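You operate a simulated robot arm through the tools that you are given. There is no shell and no other tool. Be economical: measure what you need, move in short steps, check, and stop when the job is done.

You are at the controls of a simulated two-armed robot. One attempt, no reset.

JOB
Check the blue-taped cycler with the orange probe: green tag on its deck at 60 C, else the red tag.
Fine: seat the probe, hold the pink meter while pressing its key once, stand the probe back, slide the lid shut. Set down upright: orange probe.

It is judged by the outcome, as a careful person would: the job done as asked, and still so three seconds after it is handed in. It fails if anything else is knocked over, pushed out of place, dropped, spilled or broken. Lids that push on must go on centred and level and be pressed home; caps that screw on are set level and turned clockwise until they are tight.

ROBOT AND FRAMES
Two 7-joint arms with two-finger parallel grippers on one trunk, on a base that drives. Base frame: it is fixed to the floor where the robot stands at the start and does not move with it; the origin is under the middle of the robot, x ahead of it, y to its left, z up. Lengths are in m, angles in degrees, forces in N, time in s.
The left shoulder is at the start at [0.05, 0.165, 1.13], the right one opposite. With the tool pointing down near the work surface each hand reaches from about 0.24 to 0.7 m from the robot's upright axis, wherever it stands, measured 20 degrees to its own side. Places, roughly: blue-taped cycler [0.6, -0.8, 0.9]; blue-taped cycler deck [0.6, -0.9, 1]; blue-taped cycler hold key [0.4, -0.8, 0.9]; blue-taped cycler lever [0.7, -0.8, 1.2]; blue-taped cycler lid [0.8, -0.8, 1.1]; blue-taped cycler long key [0.4, -0.7, 0.9]; blue-taped cycler quick key [0.4, -0.7, 0.9]; blue-taped cycler start key [0.4, -0.8, 0.9]; blue-taped cycler stop key [0.4, -0.9, 0.9]; blue-taped cycler switch [0.5, -0.6, 1]; green-taped cycler hold key [0.4, -0.5, 0.9]; green-taped cycler lever [0.7, -0.4, 1.2]; green-taped cycler long key [0.4, -0.4, 0.9]; green-taped cycler quick key [0.4, -0.3, 0.9]; green-taped cycler start key [0.4, -0.4, 0.9]; green-taped cycler stop key [0.4, -0.4, 0.9]. Payload 3.91 kg a hand.
The TCP of each hand is the grasp point between the finger pads, 0.03 m short of the fingertips. In the tool frame z runs along the fingers and y along their closing line. Largest opening 0.11 m; finger width 0.02, thickness 0.01; the body of the gripper, 0.048 by 0.112 m, starts 0.055 m behind the TCP.
Orientation is told as [roll, pitch, yaw] about the base's x, y, z axes, in that order, counted from this pose: with the fingers straight down and closing along the base's y, the tool's x points along the base's -x, its y along +y and its z along -z.

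CONTROLS
- The arms move only by the tool jog_arm. It takes "left_moves", "right_moves" or both (then of equal length, played together; a hand with none holds still); each is a list that holds one entry, the list of rows, each a list of 7 numbers: the shift along the tool's x, y, z in units of 400 mm (1.0 is 400 mm), then the turn, a rotation vector about the tool's x, y, z in units of 45 degrees (1.0 is 45 degrees), then the opening in per cent of the stroke, from 0 (shut) to 100 (fully open). In form: [[[dx, dy, dz, ax, ay, az, claw], ...]]. A call has 1 to 10 rows; each row is the pose to reach, as a shift and turn from the pose commanded when the call began, along the tool's axes at that moment. A call with a number of a shift or a turn outside -1 to 1 is refused whole. Rows are played at 5 a second. More than 0.05 m and 8.6 degrees between two rows, or a gripper value outside its range, and nothing of the call is played. Where a pose cannot be reached the arm comes as near as it can. A force on the tool above 40 N (or 10 N above the force at the start of the call, whichever is more), or a blocked arm, ends the call early, and 0.2 s more pass. Each finger travels about 0.045 m/s and halts on what it meets, pressing with about 27 N; the grip force reading is that of the motor and also rises with nothing between the fingers. The clock runs only during rows and for 0.2 s after the last one: add rows that repeat a pose to give the fingers time. It gives the time, the measured TCP pose, the force on the tool (base axes), the opening and the grip force at its end, in the units of the frame above (readings bear some noise), with the torque about the TCP (base axes, N m) and any sound that the robot's microphone picked up.
- Cameras (640 x 400 px; columns grow to the right, rows downward): "scene" is now at [0.121, -0.0149, 1.335]; the picture's right is [-0.15, -0.99, 0.00], its down [-0.23, 0.04, -0.97] and it looks along [0.96, -0.15, -0.23] (base axes); focal length 214 px, centre (320, 200). "left" rides on the left gripper at [0.072, -0.017, -0.103] in its tool frame; the picture's right is [0.23, 0.97, 0.00], its down [-0.76, 0.18, -0.62] and it looks along [-0.61, 0.14, 0.78] (tool axes); focal length 222 px, centre (320, 200). "right" rides on the right gripper at [0.073, 0.017, -0.103] in its tool frame; the picture's right is [-0.23, 0.97, 0.00], its down [-0.76, -0.18, -0.62] and it looks along [-0.61, -0.14, 0.78] (tool axes); focal length 222 px, centre (320, 200). There is no depth. A picture from a camera that has moved, and an enlarged one, comes with that camera's place and axes in the base frame and with its lens.
- snapshot(camera): a new picture of that camera. It takes no simulated time.
- slide_trunk(by): slides the trunk up (or, below 0, down) by that many m; the arms and the scene camera ride with it, the base frame stays. It gives what a move gives, with no picture.
- base_move(legs): drives the robot by 1 to 6 legs, each [ahead, left, turn to the left] in m, m and degrees, along the robot's own axes; the way and the turn of a leg run together, so that a leg with both is an arc; at most 1.5 m and 180 degrees a leg. The arms and the cameras ride along, it lands a little off, and it stops where it bumps. It gives what a move gives.
- head_to(pan, tilt): turns the head with the scene camera to pan (to the left, within 80 degrees either way) and tilt (down, from -29 to 69), counted from straight ahead of the robot. It gives what a move gives.
- close_up(camera, box): a new picture of the part [left, top, right, bottom] of that camera's present view, enlarged. It takes no simulated time.
- hand_in(): hands the job in; it is judged then, once.

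Go step by step. Nothing tells you exact positions but the pictures and the camera data: compare them with the known pose of the tool, close in by small moves and look again before you grip or let go. The budget is 120 turns and 88 pictures, counting those below and the enlarged ones. Unless the task says otherwise, let go and move clear before handing in, and close with one line.

The tools are called after ">>>" by a JSON object that holds its "fn" and its "kwargs". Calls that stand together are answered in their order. jog_arm: Moves the arms, as the interface text tells. Its arguments: {"type":"object","properties":{"left_moves":{"type":"array","items":{"type":"array","items":{"type":"array","items":{"type":"number"}}}},"right_moves":{"type":"array","items":{"type":"array","items":{"type":"array","items":{"type":"number"}}}}},"required":[]} The other tools are called the same way: slide_trunk (by) slides the trunk up or down; base_move (legs) drives the base; head_to (pan, tilt) turns the head that bears the scene camera; snapshot (camera) takes a picture; close_up (camera, box) takes an enlarged picture of a part of a camera's view; hand_in () hands the job in.

At the start:

```text
time_s: 0.0
left_tcp_pos: [0.4553, 0.1551, 1.354]
left_tcp_rot: [-0.1, -0.2, 0.1]
left_contact_force: [0.8, 0.0, 0.0]
left_torque: [-0.03, -0.02, 0.01]
left_opening: 0.1101
left_finger_force: 0.0
right_tcp_pos: [0.3365, -0.2443, 1.3055]
right_tcp_rot: [0.0, 0.0, -0.2]
right_contact_force: [-0.4, -0.7, 0.1]
right_torque: [0.01, 0.03, 0.02]
right_opening: 0.1101
right_finger_force: 0.1
trunk travel left (down, up): [-0.35, 0.153]
robot x, y, heading: [-0.0023, 0.0001, 0.1]
head pan, tilt: [-8.8, 13.3]
```

scene: 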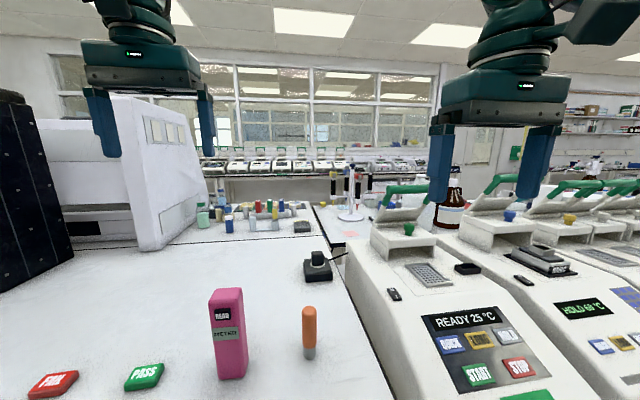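
right: 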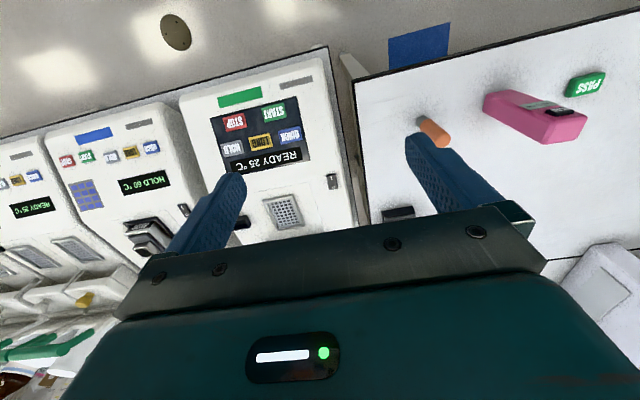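
left: 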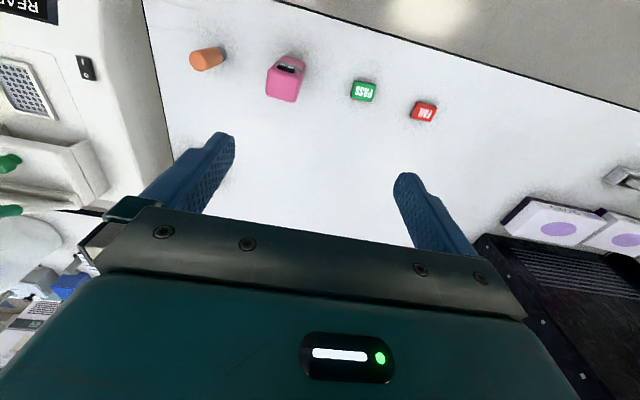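

I see the pink meter, orange probe and the two tags on the bench, with the green-taped cycler next and the blue-taped one (HOLD 60 °C) further right. First I look closely at the probe, meter and blue cycler.

>>> {"fn": "close_up", "kwargs": {"camera": "scene", "box": [0, 240, 360, 400]}}

>>> {"fn": "close_up", "kwargs": {"camera": "right", "box": [20, 80, 340, 280]}}

>>> {"fn": "head_to", "kwargs": {"pan": -50, "tilt": 25}}

>>> {"fn": "snapshot", "kwargs": {"camera": "scene"}}

```text
1.78 times, centred on (180, 320) of scene
camera zoom: at [0.121, -0.0149, 1.335], right [-0.15, -0.99, 0.0], down [-0.23, 0.04, -0.97], along [0.96, -0.15, -0.23], focal length 381 px, centre (569, -13)
```

zoom: 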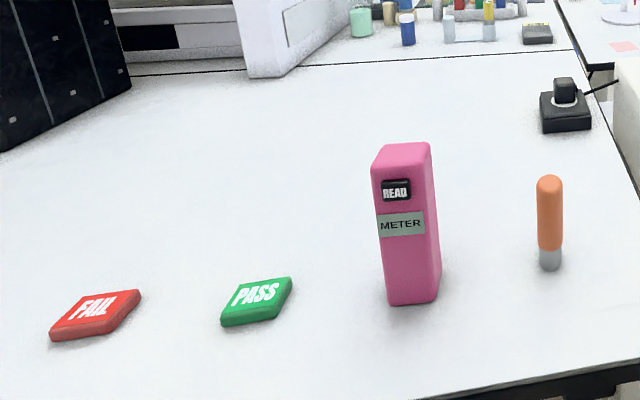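

```text
2.00 times, centred on (180, 180) of right
camera zoom: at [0.2653, -0.2275, 1.4105], right [0.23, 0.97, 0.0], down [0.76, -0.18, 0.62], along [0.61, -0.14, -0.78], focal length 444 px, centre (600, 240)
```

zoom: 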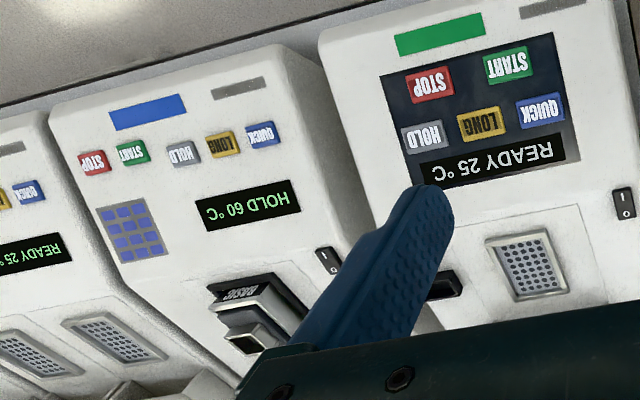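

```text
time_s: 1.1
left_tcp_pos: [0.4566, 0.1551, 1.3536]
left_tcp_rot: [-0.1, -0.2, 0.1]
left_contact_force: [-0.1, 0.6, 0.2]
left_torque: [0.05, 0.02, 0.0]
left_opening: 0.1098
left_finger_force: 0.1
right_tcp_pos: [0.3378, -0.2447, 1.3056]
right_tcp_rot: [0.0, 0.0, -0.2]
right_contact_force: [-0.2, 0.9, 0.5]
right_torque: [0.01, 0.02, -0.02]
right_opening: 0.1098
right_finger_force: 0.0
trunk travel left (down, up): [-0.35, 0.153]
robot x, y, heading: [0.0011, 0.0024, -0.0]
head pan, tilt: [-50.0, 25.0]
```

```text
82 pictures are left
camera scene: at [0.0881, -0.071, 1.3159], right [-0.77, -0.64, 0.0], down [-0.27, 0.32, -0.91], along [0.58, -0.69, -0.42], focal length 214 px, centre (320, 200)
```

scene: 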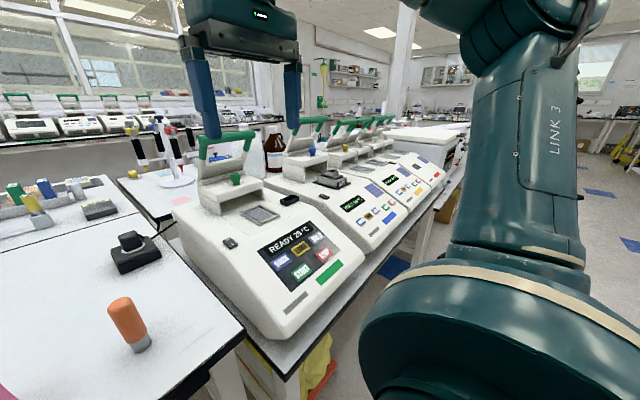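

The probe stands on the bench at about (0.48, -0.05, 0.91). Next I drive right for a good look at the blue cycler before choosing grips.

>>> {"fn": "base_move", "kwargs": {"legs": [[0, -0.65, 0]]}}

>>> {"fn": "head_to", "kwargs": {"pan": -10, "tilt": 35}}

>>> {"fn": "snapshot", "kwargs": {"camera": "scene"}}

>>> {"fn": "snapshot", "kwargs": {"camera": "right"}}

```text
time_s: 7.2
left_tcp_pos: [0.4579, -0.4912, 1.3537]
left_tcp_rot: [-0.1, -0.2, 0.8]
left_contact_force: [0.3, -0.2, -0.5]
left_torque: [-0.02, 0.0, 0.0]
left_opening: 0.1098
left_finger_force: 0.1
right_tcp_pos: [0.3444, -0.8916, 1.305]
right_tcp_rot: [0.1, -0.1, 0.6]
right_contact_force: [-0.1, -0.6, 0.1]
right_torque: [-0.01, -0.02, -0.01]
right_opening: 0.1102
right_finger_force: 0.1
trunk travel left (down, up): [-0.35, 0.153]
robot x, y, heading: [0.006, -0.6487, 0.7]
head pan, tilt: [-50.0, 25.0]
```

```text
time_s: 8.3
left_tcp_pos: [0.4581, -0.4909, 1.354]
left_tcp_rot: [-0.1, -0.1, 0.9]
left_contact_force: [0.2, 0.0, -0.3]
left_torque: [0.02, -0.03, 0.02]
left_opening: 0.1099
left_finger_force: 0.0
right_tcp_pos: [0.346, -0.8911, 1.3057]
right_tcp_rot: [0.0, 0.0, 0.7]
right_contact_force: [-0.3, 0.2, -0.9]
right_torque: [0.01, 0.03, -0.02]
right_opening: 0.1099
right_finger_force: 0.0
trunk travel left (down, up): [-0.35, 0.153]
robot x, y, heading: [0.0043, -0.6498, 0.8]
head pan, tilt: [-10.0, 35.0]
```

```text
81 pictures are left
camera scene: at [0.1199, -0.6661, 1.3002], right [-0.16, -0.99, 0.0], down [-0.57, 0.09, -0.82], along [0.81, -0.13, -0.57], focal length 214 px, centre (320, 200)
```

scene: 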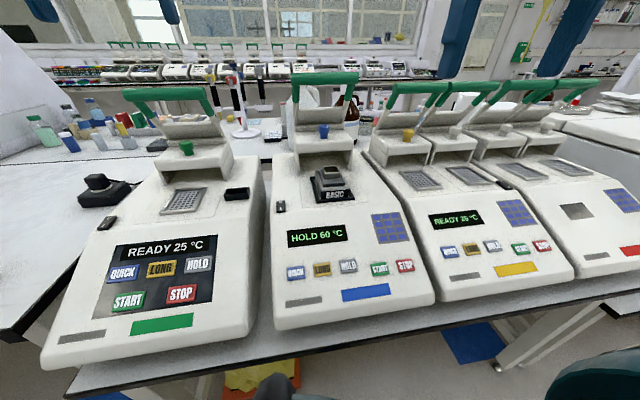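

```text
80 pictures are left
camera right: at [0.2725, -0.8758, 1.4105], right [0.22, 0.98, 0.0], down [0.76, -0.17, 0.62], along [0.61, -0.13, -0.78], focal length 222 px, centre (320, 200)
```

right: 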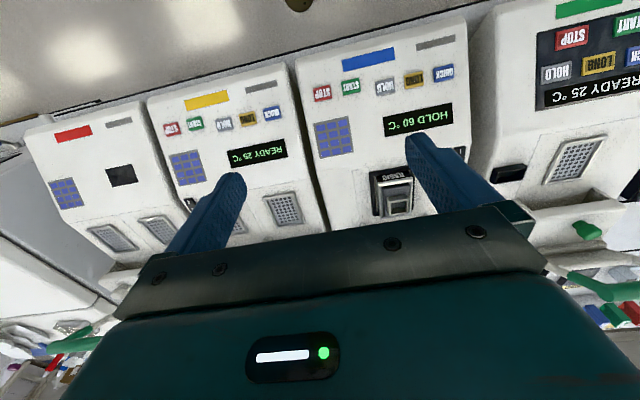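

>>> {"fn": "close_up", "kwargs": {"camera": "scene", "box": [264, 60, 424, 220]}}

>>> {"fn": "close_up", "kwargs": {"camera": "right", "box": [310, 90, 490, 220]}}

```text
2.50 times, centred on (344, 140) of scene
camera zoom: at [0.1199, -0.6661, 1.3002], right [-0.16, -0.99, 0.0], down [-0.57, 0.09, -0.82], along [0.81, -0.13, -0.57], focal length 536 px, centre (260, 350)
```

zoom: 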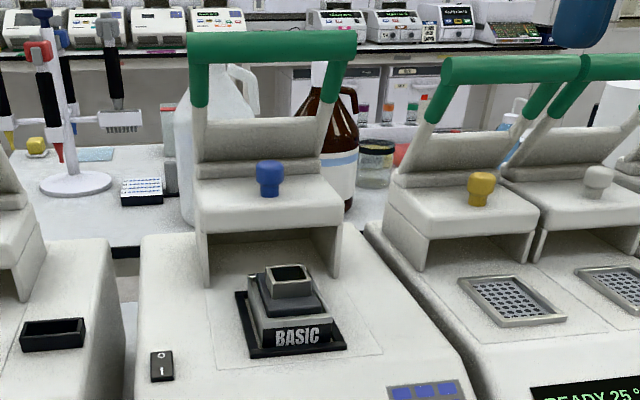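

```text
3.08 times, centred on (400, 155) of right
camera zoom: at [0.2725, -0.8758, 1.4105], right [0.22, 0.98, 0.0], down [0.76, -0.17, 0.62], along [0.61, -0.13, -0.78], focal length 684 px, centre (74, 338)
```

zoom: 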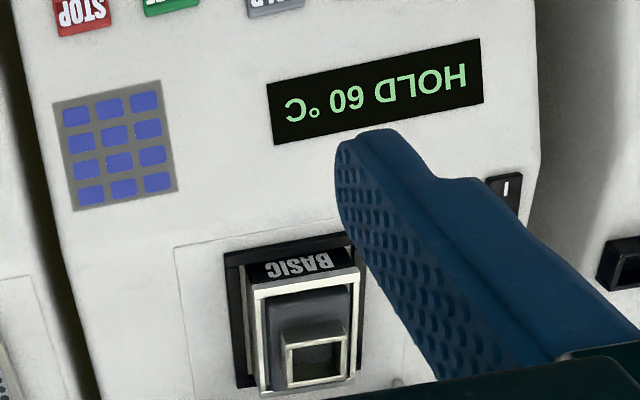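

The socket is the square opening on the BASIC block, by two views at (0.613, -0.775, 1.044). The lid with the blue knob stands behind it. I go back to fetch the probe and measure the bench items.

>>> {"fn": "base_move", "kwargs": {"legs": [[0, 0.75, 0]]}}

>>> {"fn": "head_to", "kwargs": {"pan": 0, "tilt": 45}}

>>> {"fn": "snapshot", "kwargs": {"camera": "scene"}}

>>> {"fn": "snapshot", "kwargs": {"camera": "right"}}

>>> {"fn": "snapshot", "kwargs": {"camera": "left"}}

```text
time_s: 15.4
left_tcp_pos: [0.4443, 0.2681, 1.3536]
left_tcp_rot: [-0.1, -0.2, 1.2]
left_contact_force: [-0.1, 0.2, 0.7]
left_torque: [-0.01, 0.0, -0.04]
left_opening: 0.11
left_finger_force: 0.1
right_tcp_pos: [0.3347, -0.1337, 1.3052]
right_tcp_rot: [-0.1, 0.0, 1.1]
right_contact_force: [0.7, 0.4, 0.1]
right_torque: [0.01, 0.0, 0.0]
right_opening: 0.11
right_finger_force: 0.1
trunk travel left (down, up): [-0.35, 0.153]
robot x, y, heading: [-0.0126, 0.103, 1.4]
head pan, tilt: [-10.0, 35.0]
```

```text
time_s: 16.1
left_tcp_pos: [0.4434, 0.268, 1.3535]
left_tcp_rot: [0.0, -0.2, 1.2]
left_contact_force: [-0.2, -0.4, 0.8]
left_torque: [0.04, 0.0, 0.01]
left_opening: 0.1101
left_finger_force: 0.3
right_tcp_pos: [0.3353, -0.1336, 1.3044]
right_tcp_rot: [0.0, 0.0, 1.1]
right_contact_force: [0.2, -0.7, 0.6]
right_torque: [0.04, 0.01, 0.01]
right_opening: 0.1099
right_finger_force: 0.0
trunk travel left (down, up): [-0.35, 0.153]
robot x, y, heading: [-0.004, 0.1007, 1.5]
head pan, tilt: [0.0, 45.0]
```

```text
77 pictures are left
camera scene: at [0.1014, 0.1051, 1.2854], right [0.02, -1.0, 0.0], down [-0.71, -0.01, -0.71], along [0.71, 0.01, -0.71], focal length 214 px, centre (320, 200)
```

scene: 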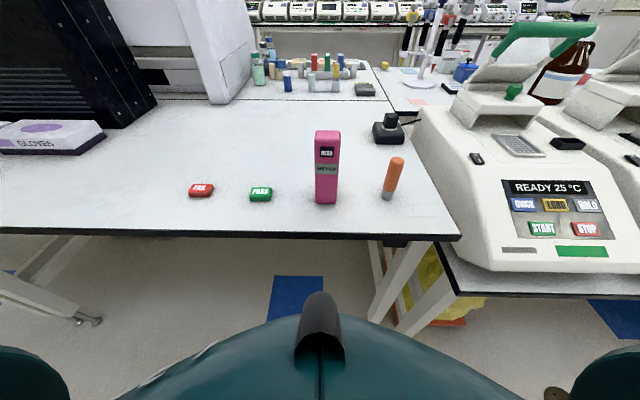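

```text
76 pictures are left
camera right: at [0.2613, -0.1185, 1.4105], right [0.21, 0.98, 0.0], down [0.76, -0.16, 0.62], along [0.61, -0.13, -0.78], focal length 222 px, centre (320, 200)
```

right: 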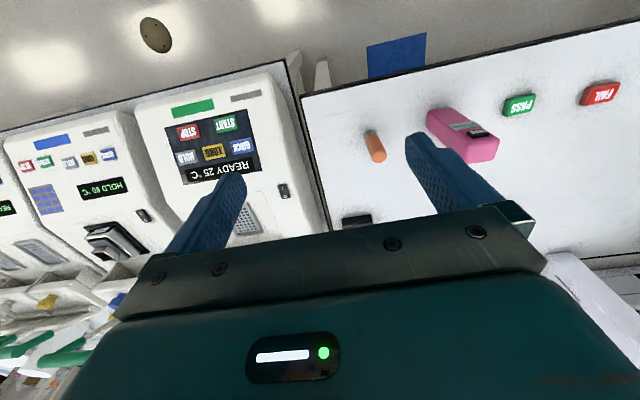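

```text
75 pictures are left
camera left: at [0.3714, 0.2488, 1.4551], right [-0.25, 0.97, 0.0], down [0.76, 0.2, 0.63], along [0.61, 0.15, -0.78], focal length 222 px, centre (320, 200)
```

left: 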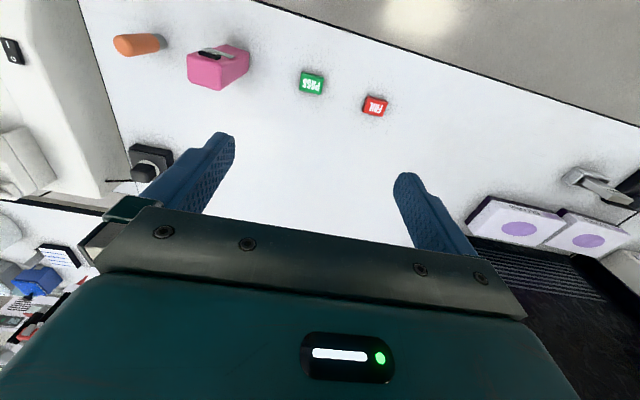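

The two views agree: the probe stands at (0.475, -0.049), top about 1.036 on a bench at 0.915; the meter is at (0.49, 0.095). I bring the right hand above the probe and check.

>>> {"fn": "jog_arm", "kwargs": {"right_moves": [[[-0.059, 0.034, 0.077, 0, 0, 0, 80], [-0.118, 0.068, 0.154, 0, 0, 0, 80], [-0.177, 0.102, 0.231, 0, 0, 0, 70], [-0.236, 0.137, 0.308, 0, 0, 0, 60], [-0.295, 0.171, 0.385, 0, 0, 0, 60], [-0.354, 0.205, 0.45, 0, 0, 0, 60], [-0.354, 0.205, 0.45, 0, 0, 0, 60]]]}}

>>> {"fn": "snapshot", "kwargs": {"camera": "right"}}

>>> {"fn": "snapshot", "kwargs": {"camera": "scene"}}

```text
time_s: 17.7
left_tcp_pos: [0.4427, 0.2676, 1.3543]
left_tcp_rot: [-0.1, -0.3, 1.3]
left_contact_force: [-0.4, 1.4, -0.3]
left_torque: [0.02, 0.01, 0.02]
left_opening: 0.1102
left_finger_force: 0.0
right_tcp_pos: [0.4725, -0.0484, 1.1272]
right_tcp_rot: [0.0, 0.0, 1.2]
right_contact_force: [-0.8, -0.7, -0.8]
right_torque: [0.0, -0.01, 0.01]
right_opening: 0.0662
right_finger_force: 0.1
trunk travel left (down, up): [-0.35, 0.153]
robot x, y, heading: [-0.0102, 0.1031, 1.3]
head pan, tilt: [0.0, 45.0]
```

```text
74 pictures are left
camera right: at [0.3996, -0.0332, 1.2319], right [0.21, 0.98, 0.0], down [0.76, -0.16, 0.62], along [0.61, -0.13, -0.78], focal length 222 px, centre (320, 200)
```

right: 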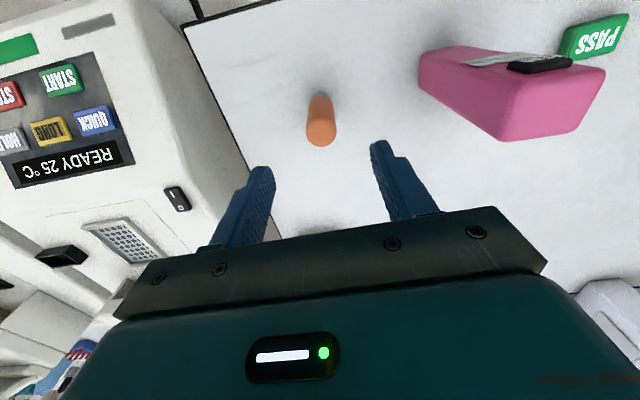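

```text
73 pictures are left
camera scene: at [0.1007, 0.1052, 1.2854], right [0.02, -1.0, 0.0], down [-0.71, -0.02, -0.71], along [0.71, 0.01, -0.71], focal length 214 px, centre (320, 200)
```

scene: 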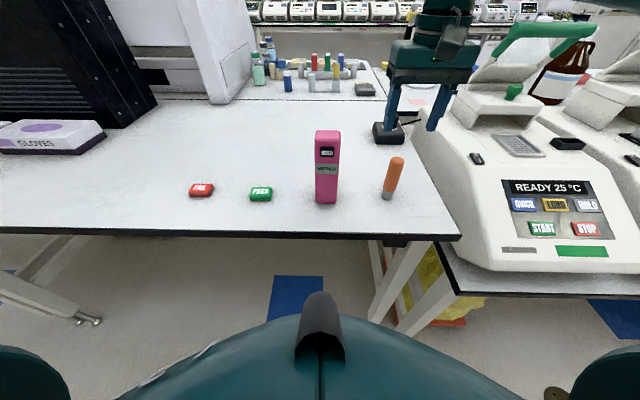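

The probe lies right under the hand. I go down to z ≈ 1.0 and look before gripping.

>>> {"fn": "jog_arm", "kwargs": {"right_moves": [[[-0.005, 0, 0.08, 0, 0, 0, 60], [-0.01, 0, 0.16, 0, 0, 0, 60], [-0.01, 0, 0.24, 0, 0, 0, 60], [-0.01, 0, 0.3175, 0, 0, 0, 60], [-0.01, 0, 0.3175, 0, 0, 0, 60]]]}}

>>> {"fn": "snapshot", "kwargs": {"camera": "right"}}

>>> {"fn": "close_up", "kwargs": {"camera": "scene", "box": [300, 100, 460, 220]}}

```text
time_s: 18.9
left_tcp_pos: [0.4436, 0.2676, 1.3531]
left_tcp_rot: [-0.1, -0.2, 1.3]
left_contact_force: [-0.2, 0.2, 0.0]
left_torque: [-0.01, -0.01, 0.02]
left_opening: 0.1101
left_finger_force: 0.0
right_tcp_pos: [0.4776, -0.0476, 0.9989]
right_tcp_rot: [0.0, -0.1, 1.0]
right_contact_force: [0.2, 0.2, -0.1]
right_torque: [-0.01, 0.02, 0.01]
right_opening: 0.0659
right_finger_force: 0.1
trunk travel left (down, up): [-0.35, 0.153]
robot x, y, heading: [-0.0108, 0.1061, 1.4]
head pan, tilt: [0.0, 45.0]
```

```text
72 pictures are left
camera right: at [0.405, -0.0327, 1.1041], right [0.21, 0.98, 0.0], down [0.76, -0.16, 0.62], along [0.61, -0.13, -0.78], focal length 222 px, centre (320, 200)
```

right: 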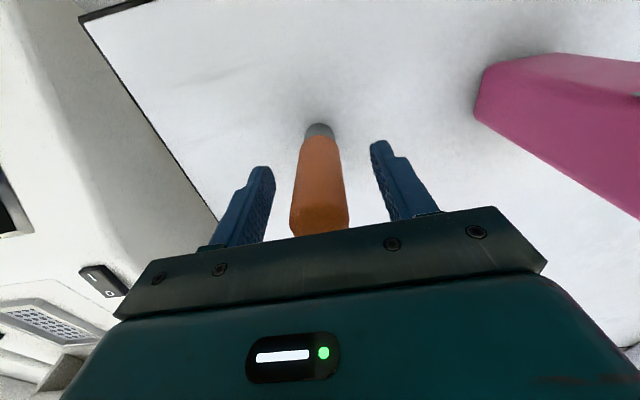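

```text
3.33 times, centred on (380, 160) of scene
camera zoom: at [0.1013, 0.1052, 1.2854], right [0.02, -1.0, 0.0], down [-0.71, -0.02, -0.71], along [0.71, 0.01, -0.71], focal length 715 px, centre (120, 333)
```

zoom: 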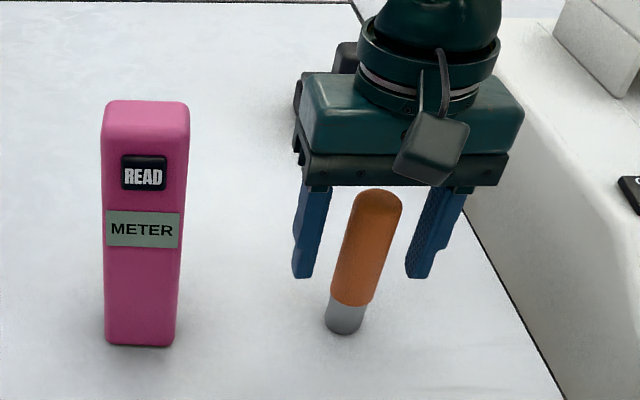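

The probe is centred between the fingers. I close on it.

>>> {"fn": "jog_arm", "kwargs": {"right_moves": [[[0.006, 0, 0, 0, 0, 0, 0], [0.006, 0, 0, 0, 0, 0, 0], [0.006, 0, 0, 0, 0, 0, 0], [0.006, 0, 0, 0, 0, 0, 0], [0.006, 0, 0, 0, 0, 0, 0]]]}}

>>> {"fn": "jog_arm", "kwargs": {"right_moves": [[[0, 0, -0.05, 0, 0, 0, 0], [0, 0, -0.15, 0, 0, 0, 0], [0, 0, -0.25, 0, 0, 0, 0], [0, 0, -0.35, 0, 0, 0, 0], [0, 0, -0.45, 0, 0, 0, 0], [0, 0, -0.5, 0, 0, 0, 0], [0, 0, -0.5, 0, 0, 0, 0]]]}}

>>> {"fn": "close_up", "kwargs": {"camera": "scene", "box": [300, 20, 460, 220]}}

>>> {"fn": "snapshot", "kwargs": {"camera": "right"}}

```text
time_s: 20.1
left_tcp_pos: [0.4436, 0.2674, 1.3544]
left_tcp_rot: [0.0, -0.2, 1.3]
left_contact_force: [0.7, 0.1, 0.0]
left_torque: [-0.02, -0.02, 0.0]
left_opening: 0.1102
left_finger_force: 0.1
right_tcp_pos: [0.4752, -0.048, 1.0004]
right_tcp_rot: [-0.1, -0.1, 1.2]
right_contact_force: [0.0, 0.5, 0.0]
right_torque: [-0.04, -0.05, -0.02]
right_opening: 0.0291
right_finger_force: 26.7
trunk travel left (down, up): [-0.35, 0.153]
robot x, y, heading: [-0.0081, 0.1028, 1.7]
head pan, tilt: [0.0, 45.0]
```

```text
time_s: 21.7
left_tcp_pos: [0.4437, 0.2679, 1.3533]
left_tcp_rot: [-0.1, -0.3, 1.4]
left_contact_force: [-0.4, -0.2, 0.0]
left_torque: [-0.01, -0.03, 0.06]
left_opening: 0.1102
left_finger_force: 0.0
right_tcp_pos: [0.4664, -0.0648, 1.1928]
right_tcp_rot: [0.0, 0.0, 1.0]
right_contact_force: [0.3, 0.3, -0.4]
right_torque: [0.01, -0.01, 0.01]
right_opening: 0.029
right_finger_force: 26.6
right hand out of reach, approached as far as the arm can: row 5, 6, 7
trunk travel left (down, up): [-0.35, 0.153]
robot x, y, heading: [-0.0083, 0.105, 0.9]
head pan, tilt: [0.0, 45.0]
```

```text
2.00 times, centred on (380, 120) of scene
camera zoom: at [0.1017, 0.1049, 1.2853], right [0.02, -1.0, 0.0], down [-0.71, -0.01, -0.71], along [0.71, 0.02, -0.71], focal length 429 px, centre (200, 360)
```

zoom: 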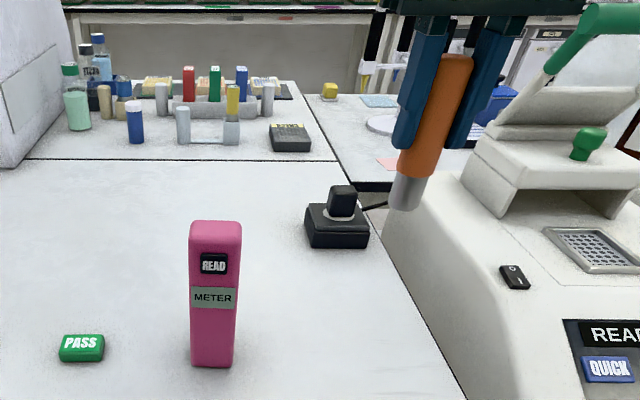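

```text
69 pictures are left
camera right: at [0.3936, -0.0509, 1.2978], right [0.21, 0.98, 0.0], down [0.76, -0.16, 0.62], along [0.61, -0.13, -0.78], focal length 222 px, centre (320, 200)
```

right: 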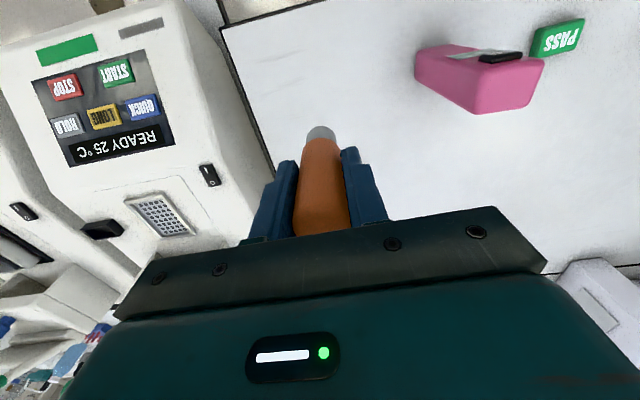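

Probe is gripped (0.029 m), its tip about 0.083 below the TCP. I raise the trunk for more reach and drive to the blue cycler.

>>> {"fn": "slide_trunk", "kwargs": {"by": 0.12}}

>>> {"fn": "base_move", "kwargs": {"legs": [[0, -0.75, 0]]}}

>>> {"fn": "head_to", "kwargs": {"pan": -10, "tilt": 35}}

>>> {"fn": "snapshot", "kwargs": {"camera": "scene"}}

>>> {"fn": "snapshot", "kwargs": {"camera": "right"}}

```text
time_s: 23.2
left_tcp_pos: [0.4444, 0.2683, 1.4732]
left_tcp_rot: [0.0, -0.3, 1.4]
left_contact_force: [-0.3, 0.4, 0.1]
left_torque: [0.0, 0.03, -0.02]
left_opening: 0.1101
left_finger_force: 0.1
right_tcp_pos: [0.4665, -0.0659, 1.3126]
right_tcp_rot: [0.0, -0.1, 1.1]
right_contact_force: [-0.3, 0.3, -1.6]
right_torque: [0.02, 0.03, -0.03]
right_opening: 0.0292
right_finger_force: 26.8
trunk travel left (down, up): [-0.47, 0.033]
robot x, y, heading: [-0.0081, 0.1043, 1.1]
head pan, tilt: [0.0, 45.0]
```

```text
time_s: 30.2
left_tcp_pos: [0.4575, -0.4897, 1.475]
left_tcp_rot: [-0.1, -0.3, 0.8]
left_contact_force: [0.7, -0.4, -0.7]
left_torque: [0.0, -0.01, 0.01]
left_opening: 0.1102
left_finger_force: 0.1
right_tcp_pos: [0.4776, -0.8231, 1.3139]
right_tcp_rot: [0.1, 0.0, 0.7]
right_contact_force: [0.2, 0.4, -0.9]
right_torque: [0.01, 0.03, 0.02]
right_opening: 0.0287
right_finger_force: 26.7
trunk travel left (down, up): [-0.47, 0.033]
robot x, y, heading: [0.0023, -0.6483, 1.0]
head pan, tilt: [0.0, 45.0]
```

```text
time_s: 30.9
left_tcp_pos: [0.4587, -0.4896, 1.4738]
left_tcp_rot: [-0.1, -0.2, 0.8]
left_contact_force: [0.5, -0.4, 0.9]
left_torque: [-0.02, 0.0, -0.04]
left_opening: 0.1101
left_finger_force: 0.0
right_tcp_pos: [0.4774, -0.823, 1.3123]
right_tcp_rot: [0.0, 0.0, 0.6]
right_contact_force: [0.1, 0.8, 0.3]
right_torque: [0.01, 0.0, 0.02]
right_opening: 0.0291
right_finger_force: 27.2
trunk travel left (down, up): [-0.47, 0.033]
robot x, y, heading: [0.0025, -0.6522, 0.7]
head pan, tilt: [-10.0, 35.0]
```

```text
68 pictures are left
camera scene: at [0.1199, -0.6645, 1.4201], right [-0.16, -0.99, 0.0], down [-0.57, 0.09, -0.82], along [0.81, -0.13, -0.57], focal length 214 px, centre (320, 200)
```

scene: 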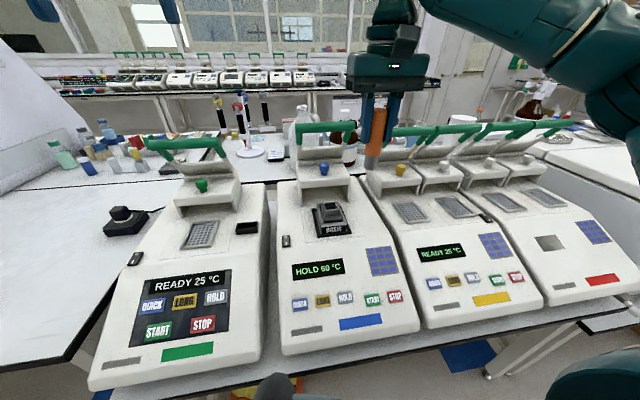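

```text
67 pictures are left
camera right: at [0.405, -0.8075, 1.4176], right [0.22, 0.98, 0.0], down [0.76, -0.17, 0.62], along [0.61, -0.13, -0.78], focal length 222 px, centre (320, 200)
```

right: 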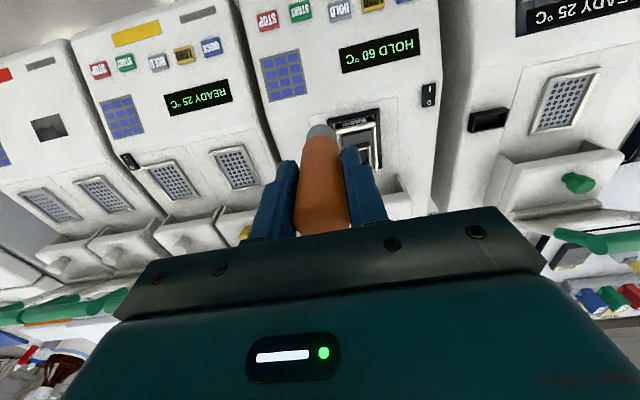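

The handle of the lid is near x 0.71, z 1.25, leaving a few cm behind the block. I bring the probe above the socket with its tip about 8 cm up and check alignment.

>>> {"fn": "jog_arm", "kwargs": {"right_moves": [[[-0.085, 0.029, 0.0, 0, 0, 0, 0], [-0.17, 0.058, 0.05, 0, 0, 0, 0], [-0.25, 0.087, 0.1, 0, 0, 0, 0], [-0.31, 0.105, 0.18, 0, 0, 0, 0], [-0.341, 0.116, 0.255, 0, 0, 0, 0], [-0.341, 0.116, 0.255, 0, 0, 0, 0], [-0.341, 0.116, 0.255, 0, 0, 0, 0]]]}}

>>> {"fn": "close_up", "kwargs": {"camera": "scene", "box": [240, 100, 440, 250]}}

>>> {"fn": "close_up", "kwargs": {"camera": "right", "box": [200, 60, 440, 260]}}

```text
time_s: 32.5
left_tcp_pos: [0.4569, -0.491, 1.4732]
left_tcp_rot: [-0.1, -0.2, 0.8]
left_contact_force: [-0.3, -0.4, 0.3]
left_torque: [0.01, -0.01, -0.01]
left_opening: 0.1098
left_finger_force: 0.0
right_tcp_pos: [0.5371, -0.8371, 1.198]
right_tcp_rot: [0.0, -0.1, 0.7]
right_contact_force: [-0.2, -0.7, -0.8]
right_torque: [-0.01, -0.02, 0.04]
right_opening: 0.0287
right_finger_force: 27.1
right hand out of reach, approached as far as the arm can: row 1, 2, 3, 4, 5, 6, 7
trunk travel left (down, up): [-0.47, 0.033]
robot x, y, heading: [0.004, -0.6493, 0.9]
head pan, tilt: [-10.0, 35.0]
```

```text
2.67 times, centred on (340, 175) of scene
camera zoom: at [0.12, -0.6647, 1.4201], right [-0.16, -0.99, 0.0], down [-0.57, 0.09, -0.82], along [0.81, -0.13, -0.57], focal length 572 px, centre (267, 267)
```

zoom: 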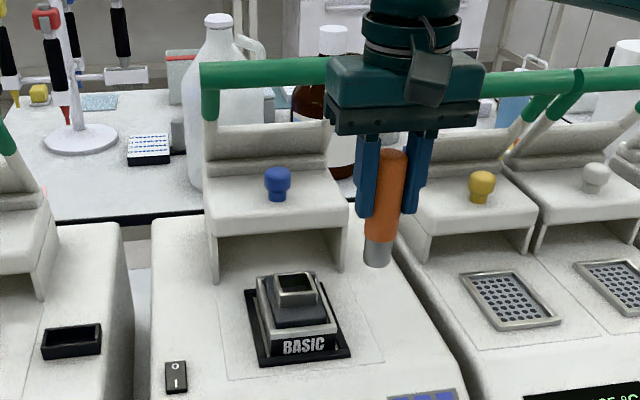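

```text
2.00 times, centred on (320, 160) of right
camera zoom: at [0.4646, -0.8221, 1.3035], right [0.22, 0.98, 0.0], down [0.76, -0.17, 0.62], along [0.61, -0.13, -0.78], focal length 444 px, centre (320, 280)
```

zoom: 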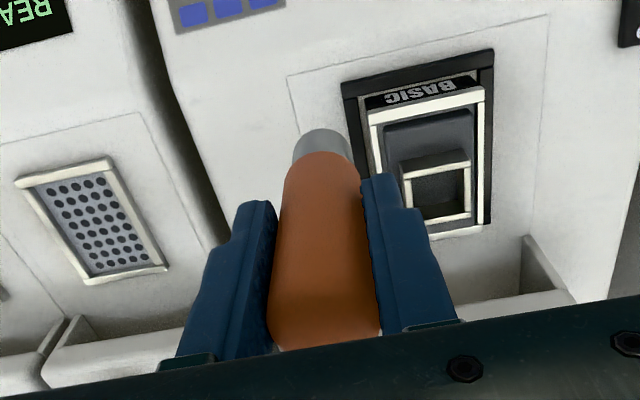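

The arm falls short by some 10 cm here. Instead of driving into the bench, I turn the base 30° left, which brings the right shoulder forward.

>>> {"fn": "base_move", "kwargs": {"legs": [[0, 0, 30]]}}

>>> {"fn": "head_to", "kwargs": {"pan": -40, "tilt": 35}}

>>> {"fn": "snapshot", "kwargs": {"camera": "scene"}}

```text
time_s: 34.4
left_tcp_pos: [0.3152, -0.283, 1.4731]
left_tcp_rot: [-0.1, -0.2, 31.1]
left_contact_force: [0.0, 0.5, -0.2]
left_torque: [0.01, -0.03, -0.01]
left_opening: 0.1102
left_finger_force: 0.1
right_tcp_pos: [0.5599, -0.5441, 1.1999]
right_tcp_rot: [0.0, 0.0, 31.0]
right_contact_force: [-0.4, 0.8, -0.6]
right_torque: [-0.02, 0.0, 0.0]
right_opening: 0.0288
right_finger_force: 27.1
trunk travel left (down, up): [-0.47, 0.033]
robot x, y, heading: [0.0019, -0.6487, 31.0]
head pan, tilt: [-10.0, 35.0]
```

```text
time_s: 35.4
left_tcp_pos: [0.3161, -0.2823, 1.4745]
left_tcp_rot: [-0.1, -0.2, 31.1]
left_contact_force: [0.0, -0.6, 0.0]
left_torque: [-0.01, 0.0, -0.02]
left_opening: 0.11
left_finger_force: 0.0
right_tcp_pos: [0.5592, -0.5421, 1.1988]
right_tcp_rot: [0.1, -0.1, 30.9]
right_contact_force: [0.1, 0.1, -0.3]
right_torque: [0.0, -0.01, -0.01]
right_opening: 0.0289
right_finger_force: 27.0
trunk travel left (down, up): [-0.47, 0.033]
robot x, y, heading: [0.002, -0.6509, 31.0]
head pan, tilt: [-40.0, 35.0]
```

```text
64 pictures are left
camera scene: at [0.1158, -0.6494, 1.4201], right [-0.16, -0.99, 0.0], down [-0.57, 0.09, -0.82], along [0.81, -0.13, -0.57], focal length 214 px, centre (320, 200)
```

scene: 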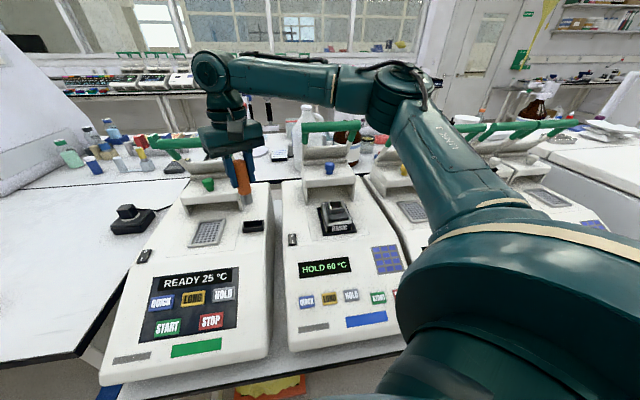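

Now I carry the probe across to above the socket while turning the hand back to zero yaw.

>>> {"fn": "jog_arm", "kwargs": {"right_moves": [[[0.023, -0.071, -0.025, 0, 0, 0.086, 0], [0.046, -0.142, -0.025, 0, 0, 0.172, 0], [0.069, -0.213, -0.025, 0, 0, 0.258, 0], [0.092, -0.285, -0.025, 0, 0, 0.345, 0], [0.115, -0.356, -0.025, 0, 0, 0.431, 0], [0.137, -0.427, -0.025, 0, 0, 0.517, 0], [0.16, -0.498, -0.025, 0, 0, 0.603, 0], [0.183, -0.5695, -0.025, 0, 0, 0.689, 0], [0.183, -0.5695, -0.025, 0, 0, 0.689, 0], [0.183, -0.5695, -0.025, 0, 0, 0.689, 0]]]}}

>>> {"fn": "close_up", "kwargs": {"camera": "scene", "box": [240, 100, 440, 250]}}

>>> {"fn": "close_up", "kwargs": {"camera": "right", "box": [200, 60, 440, 260]}}

```text
time_s: 37.6
left_tcp_pos: [0.3155, -0.2833, 1.4733]
left_tcp_rot: [0.0, -0.2, 31.1]
left_contact_force: [0.0, 0.3, -0.1]
left_torque: [-0.04, 0.02, -0.01]
left_opening: 0.1099
left_finger_force: 0.0
right_tcp_pos: [0.6157, -0.7789, 1.2089]
right_tcp_rot: [0.1, -0.1, -0.2]
right_contact_force: [0.4, -0.5, -1.2]
right_torque: [0.0, 0.01, 0.02]
right_opening: 0.0288
right_finger_force: 26.9
trunk travel left (down, up): [-0.47, 0.033]
robot x, y, heading: [0.0035, -0.6466, 30.9]
head pan, tilt: [-40.0, 35.0]
```

```text
2.67 times, centred on (340, 175) of scene
camera zoom: at [0.1158, -0.6498, 1.4201], right [-0.16, -0.99, 0.0], down [-0.57, 0.09, -0.82], along [0.81, -0.13, -0.57], focal length 572 px, centre (267, 267)
```

zoom: 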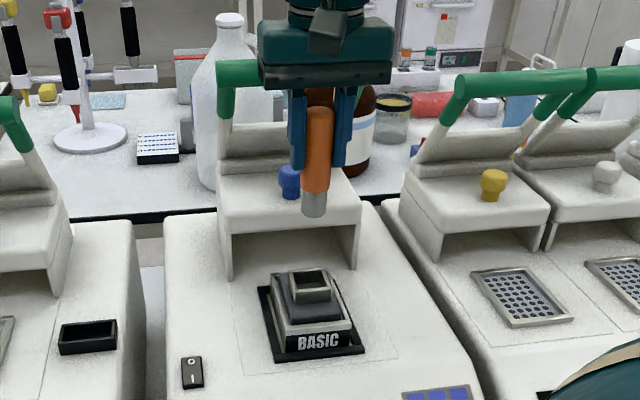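

```text
2.00 times, centred on (320, 160) of right
camera zoom: at [0.5432, -0.7623, 1.3136], right [0.23, 0.97, 0.0], down [0.76, -0.18, 0.62], along [0.61, -0.14, -0.78], focal length 444 px, centre (320, 280)
```

zoom: 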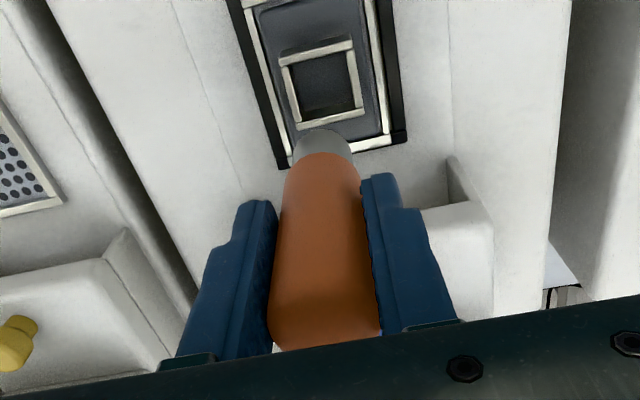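

The views put the socket at about (0.615, -0.778, 1.04), nearly right under the probe. I go down until the tip is a little above it and look again.

>>> {"fn": "jog_arm", "kwargs": {"right_moves": [[[0, 0, 0.06, 0, 0, 0, 0], [0, 0, 0.12, 0, 0, 0, 0], [0, 0, 0.18, 0, 0, 0, 0], [0, 0, 0.18, 0, 0, 0, 0]]]}}

>>> {"fn": "close_up", "kwargs": {"camera": "scene", "box": [280, 130, 400, 230]}}

>>> {"fn": "close_up", "kwargs": {"camera": "right", "box": [260, 60, 380, 160]}}

```text
time_s: 38.6
left_tcp_pos: [0.315, -0.2836, 1.4743]
left_tcp_rot: [-0.1, -0.2, 31.1]
left_contact_force: [-0.7, -0.6, -0.3]
left_torque: [0.01, 0.02, 0.0]
left_opening: 0.11
left_finger_force: 0.0
right_tcp_pos: [0.6145, -0.7763, 1.1363]
right_tcp_rot: [0.1, 0.0, -0.1]
right_contact_force: [-0.5, 1.2, -0.9]
right_torque: [-0.01, -0.02, 0.0]
right_opening: 0.0288
right_finger_force: 26.9
trunk travel left (down, up): [-0.47, 0.033]
robot x, y, heading: [0.0004, -0.6529, 30.9]
head pan, tilt: [-40.0, 35.0]
```

```text
4.00 times, centred on (340, 180) of scene
camera zoom: at [0.1156, -0.6495, 1.4202], right [-0.16, -0.99, 0.0], down [-0.57, 0.09, -0.82], along [0.81, -0.13, -0.57], focal length 858 px, centre (240, 280)
```

zoom: 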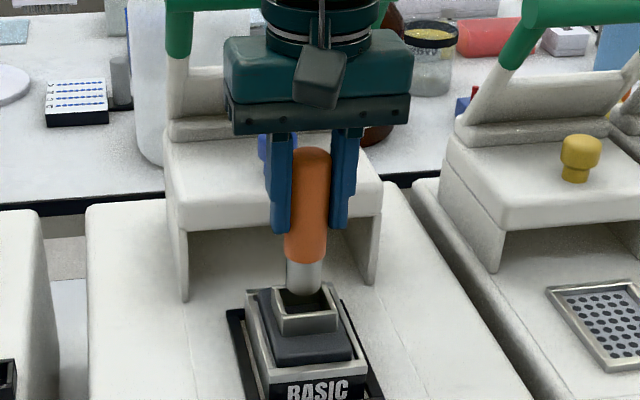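

```text
4.00 times, centred on (320, 110) of right
camera zoom: at [0.5415, -0.7597, 1.2406], right [0.23, 0.97, 0.0], down [0.76, -0.18, 0.62], along [0.61, -0.14, -0.78], focal length 888 px, centre (320, 560)
```

zoom: 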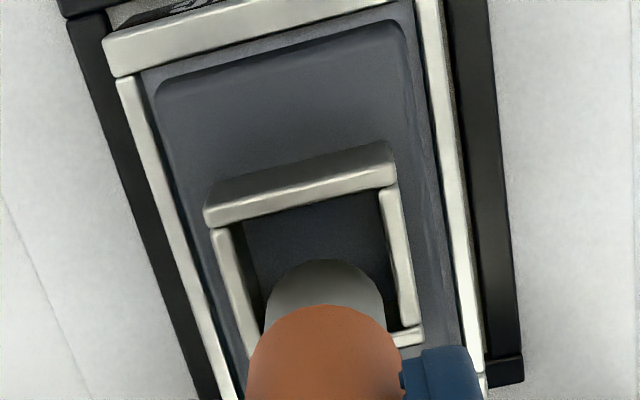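

Projecting the tip down the vertical lands it within 1 mm of the opening's centre. I lower it slowly into the socket.

>>> {"fn": "jog_arm", "kwargs": {"right_moves": [[[0, 0, 0.02, 0, 0, 0, 0], [0, 0, 0.04, 0, 0, 0, 0], [0, 0, 0.055, 0, 0, 0, 0], [0, 0, 0.07, 0, 0, 0, 0], [0, 0, 0.085, 0, 0, 0, 0], [0, 0, 0.085, 0, 0, 0, 0]]]}}

>>> {"fn": "close_up", "kwargs": {"camera": "scene", "box": [280, 130, 400, 230]}}

>>> {"fn": "close_up", "kwargs": {"camera": "right", "box": [260, 60, 380, 160]}}

```text
time_s: 40.0
left_tcp_pos: [0.312, -0.2812, 1.4743]
left_tcp_rot: [-0.2, -0.3, 31.0]
left_contact_force: [-0.6, 0.1, -0.2]
left_torque: [0.02, -0.04, 0.03]
left_opening: 0.1099
left_finger_force: 0.0
right_tcp_pos: [0.612, -0.7755, 1.1043]
right_tcp_rot: [0.2, -0.3, 0.0]
right_contact_force: [-3.0, 3.1, 23.6]
right_torque: [0.11, -0.29, 0.06]
right_opening: 0.0286
right_finger_force: 26.9
trunk travel left (down, up): [-0.47, 0.033]
robot x, y, heading: [0.004, -0.6538, 30.9]
head pan, tilt: [-40.0, 35.0]
```

```text
4.00 times, centred on (340, 180) of scene
camera zoom: at [0.1124, -0.6486, 1.4205], right [-0.16, -0.99, 0.0], down [-0.56, 0.09, -0.82], along [0.81, -0.13, -0.57], focal length 858 px, centre (240, 280)
```

zoom: 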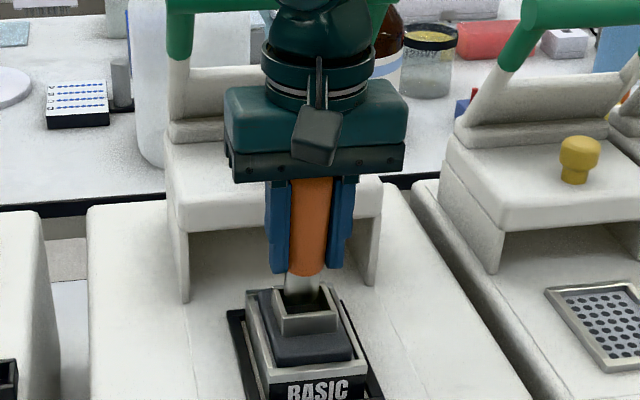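

```text
4.00 times, centred on (320, 110) of right
camera zoom: at [0.5381, -0.7589, 1.2092], right [0.23, 0.97, 0.0], down [0.76, -0.18, 0.63], along [0.61, -0.14, -0.78], focal length 888 px, centre (320, 560)
```

zoom: 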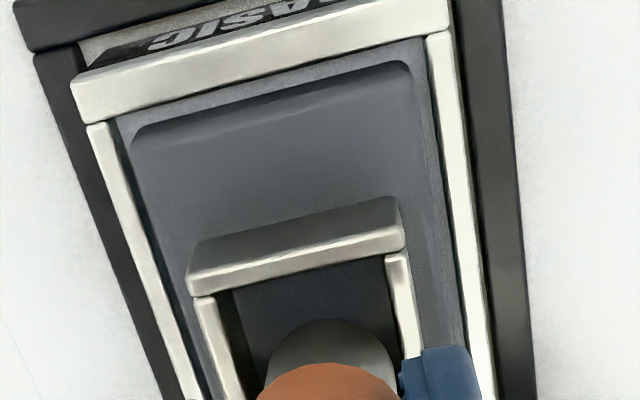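

There is a 24 N push already, but I cannot yet tell whether the tip is in the socket or on its rim. I take sharper close-ups.

>>> {"fn": "close_up", "kwargs": {"camera": "scene", "box": [325, 175, 375, 215]}}

>>> {"fn": "close_up", "kwargs": {"camera": "right", "box": [290, 100, 370, 170]}}

```text
10.00 times, centred on (350, 195) of scene
camera zoom: at [0.1124, -0.6486, 1.4205], right [-0.16, -0.99, 0.0], down [-0.56, 0.09, -0.82], along [0.81, -0.13, -0.57], focal length 2145 px, centre (20, 250)
```

zoom: 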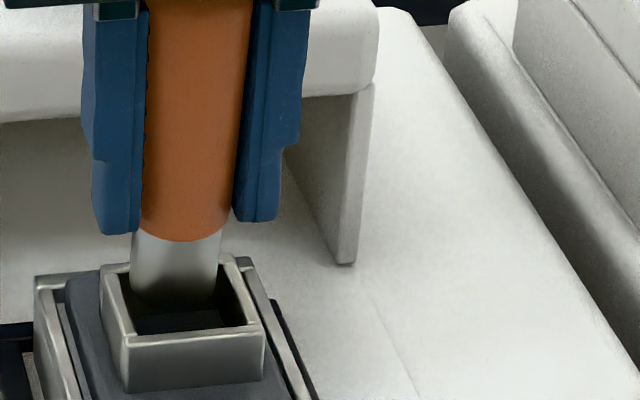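

```text
5.71 times, centred on (330, 135) of right
camera zoom: at [0.5381, -0.7589, 1.2092], right [0.23, 0.97, 0.0], down [0.76, -0.18, 0.63], along [0.61, -0.14, -0.78], focal length 1269 px, centre (263, 571)
```

zoom: 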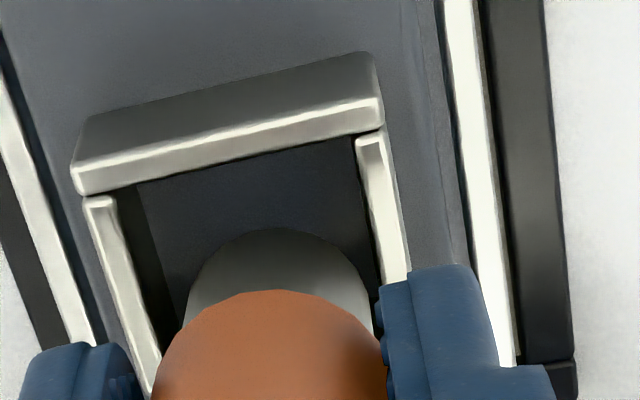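

Both views agree: the tip rests on the back rim, about 9 mm too far in x and 2 mm in +y. I lift a little, shift and look.

>>> {"fn": "jog_arm", "kwargs": {"right_moves": [[[0, 0, -0.03, 0, 0, 0, 0], [0.01, -0.002, -0.03, 0, 0, 0, 0], [0.0225, -0.005, -0.03, 0, 0, 0, 0], [0.0225, -0.005, -0.02, 0, 0, 0, 0], [0.0225, -0.005, -0.02, 0, 0, 0, 0]]]}}

>>> {"fn": "close_up", "kwargs": {"camera": "scene", "box": [325, 175, 375, 215]}}

>>> {"fn": "close_up", "kwargs": {"camera": "right", "box": [290, 90, 370, 160]}}

```text
time_s: 41.2
left_tcp_pos: [0.3155, -0.2832, 1.4738]
left_tcp_rot: [-0.1, -0.1, 31.1]
left_contact_force: [0.6, -0.3, -0.8]
left_torque: [-0.01, 0.0, -0.03]
left_opening: 0.1102
left_finger_force: 0.1
right_tcp_pos: [0.6033, -0.7788, 1.1096]
right_tcp_rot: [0.1, 0.0, -0.1]
right_contact_force: [-0.1, 0.6, -0.9]
right_torque: [0.03, -0.02, 0.01]
right_opening: 0.0286
right_finger_force: 26.7
trunk travel left (down, up): [-0.47, 0.033]
robot x, y, heading: [0.0028, -0.6498, 30.9]
head pan, tilt: [-40.0, 35.0]
```

```text
10.00 times, centred on (350, 195) of scene
camera zoom: at [0.1158, -0.6496, 1.4201], right [-0.16, -0.99, 0.0], down [-0.57, 0.09, -0.82], along [0.81, -0.13, -0.57], focal length 2145 px, centre (20, 250)
```

zoom: 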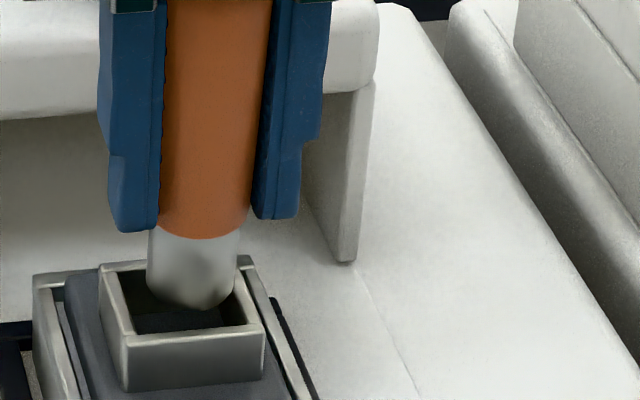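

```text
5.71 times, centred on (330, 125) of right
camera zoom: at [0.5317, -0.7622, 1.2147], right [0.23, 0.97, 0.0], down [0.76, -0.18, 0.62], along [0.61, -0.14, -0.78], focal length 1269 px, centre (263, 629)
```

zoom: 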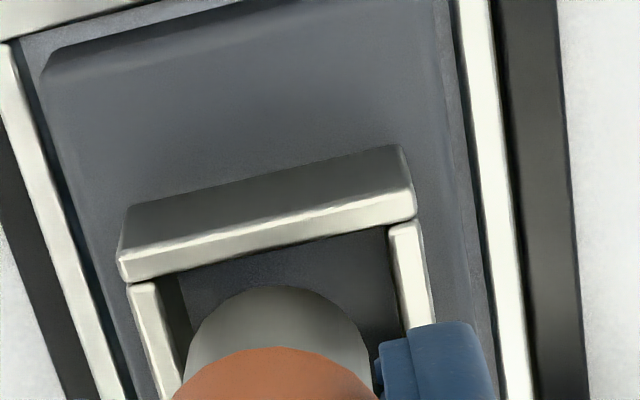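

Now it is about 2 mm too far in -y; x is right. I correct that and lower in small steps.

>>> {"fn": "jog_arm", "kwargs": {"right_moves": [[[0, 0.0045, 0, 0, 0, 0, 0], [0, 0.0045, 0.015, 0, 0, 0, 0], [0, 0.0045, 0.03, 0, 0, 0, 0], [0, 0.0045, 0.045, 0, 0, 0, 0], [0, 0.0045, 0.055, 0, 0, 0, 0], [0, 0.0045, 0.055, 0, 0, 0, 0]]]}}

>>> {"fn": "close_up", "kwargs": {"camera": "scene", "box": [325, 175, 375, 215]}}

```text
time_s: 42.6
left_tcp_pos: [0.3144, -0.2821, 1.4731]
left_tcp_rot: [-0.1, -0.2, 31.1]
left_contact_force: [0.9, -0.6, -0.3]
left_torque: [0.0, 0.03, 0.01]
left_opening: 0.1099
left_finger_force: 0.1
right_tcp_pos: [0.604, -0.7756, 1.0903]
right_tcp_rot: [0.1, -0.2, 0.0]
right_contact_force: [0.5, -1.6, 6.9]
right_torque: [-0.1, 0.0, 0.01]
right_opening: 0.0288
right_finger_force: 27.3
trunk travel left (down, up): [-0.47, 0.033]
robot x, y, heading: [0.0067, -0.6459, 31.0]
head pan, tilt: [-40.0, 35.0]
```

```text
10.00 times, centred on (350, 195) of scene
camera zoom: at [0.1149, -0.6495, 1.4204], right [-0.16, -0.99, 0.0], down [-0.57, 0.09, -0.82], along [0.81, -0.13, -0.57], focal length 2145 px, centre (20, 250)
```

zoom: 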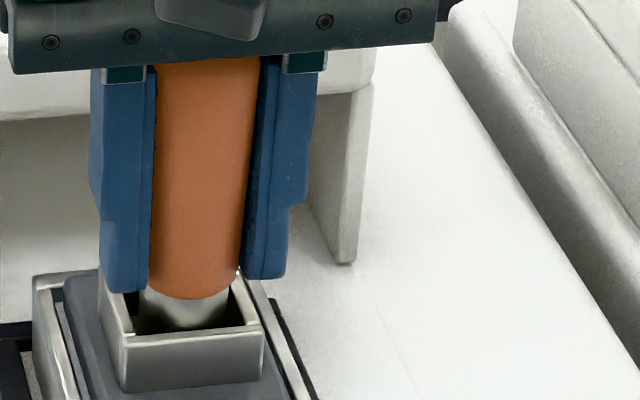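

The tip is inside the socket now. I press a few mm further to find whether it is home.

>>> {"fn": "jog_arm", "kwargs": {"right_moves": [[[0, 0, 0.008, 0, 0, 0, 0], [0, 0, 0.014, 0, 0, 0, 0], [0, 0, 0.02, 0, 0, 0, 0], [0, 0, 0.02, 0, 0, 0, 0]]]}}

>>> {"fn": "close_up", "kwargs": {"camera": "scene", "box": [325, 175, 375, 215]}}

>>> {"fn": "close_up", "kwargs": {"camera": "right", "box": [290, 90, 370, 160]}}

```text
time_s: 43.6
left_tcp_pos: [0.3134, -0.2824, 1.4737]
left_tcp_rot: [-0.2, -0.3, 31.0]
left_contact_force: [-0.5, -0.4, 0.5]
left_torque: [-0.01, -0.01, -0.01]
left_opening: 0.1099
left_finger_force: 0.0
right_tcp_pos: [0.6031, -0.7753, 1.0843]
right_tcp_rot: [0.3, -0.4, -0.1]
right_contact_force: [2.3, -0.4, 26.5]
right_torque: [-0.03, -0.1, -0.03]
right_opening: 0.0287
right_finger_force: 27.0
trunk travel left (down, up): [-0.47, 0.033]
robot x, y, heading: [0.0058, -0.6517, 31.0]
head pan, tilt: [-40.0, 35.0]
```

```text
10.00 times, centred on (350, 195) of scene
camera zoom: at [0.1131, -0.6488, 1.4206], right [-0.16, -0.99, 0.0], down [-0.56, 0.09, -0.82], along [0.81, -0.13, -0.57], focal length 2145 px, centre (20, 250)
```

zoom: 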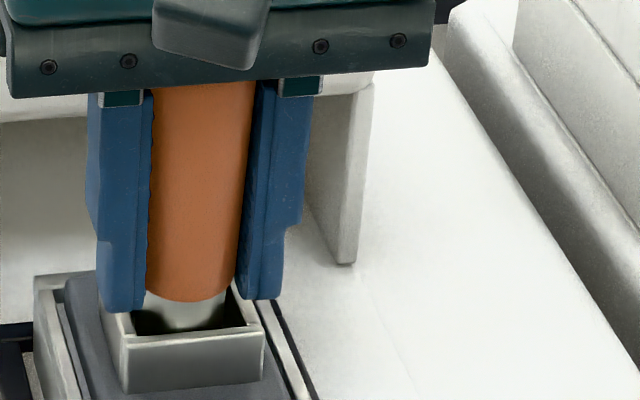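

```text
5.71 times, centred on (330, 125) of right
camera zoom: at [0.53, -0.7592, 1.1875], right [0.23, 0.97, 0.0], down [0.76, -0.18, 0.63], along [0.61, -0.14, -0.78], focal length 1269 px, centre (263, 629)
```

zoom: 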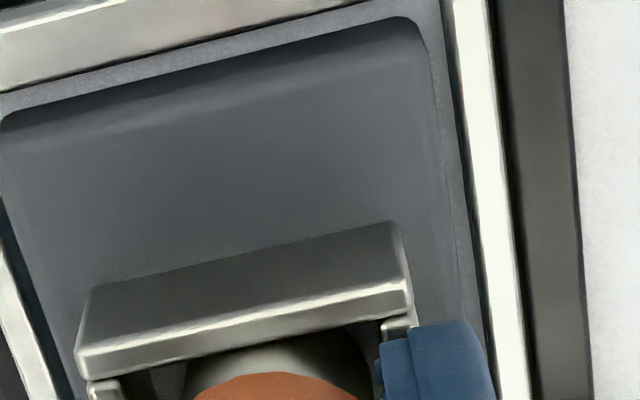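

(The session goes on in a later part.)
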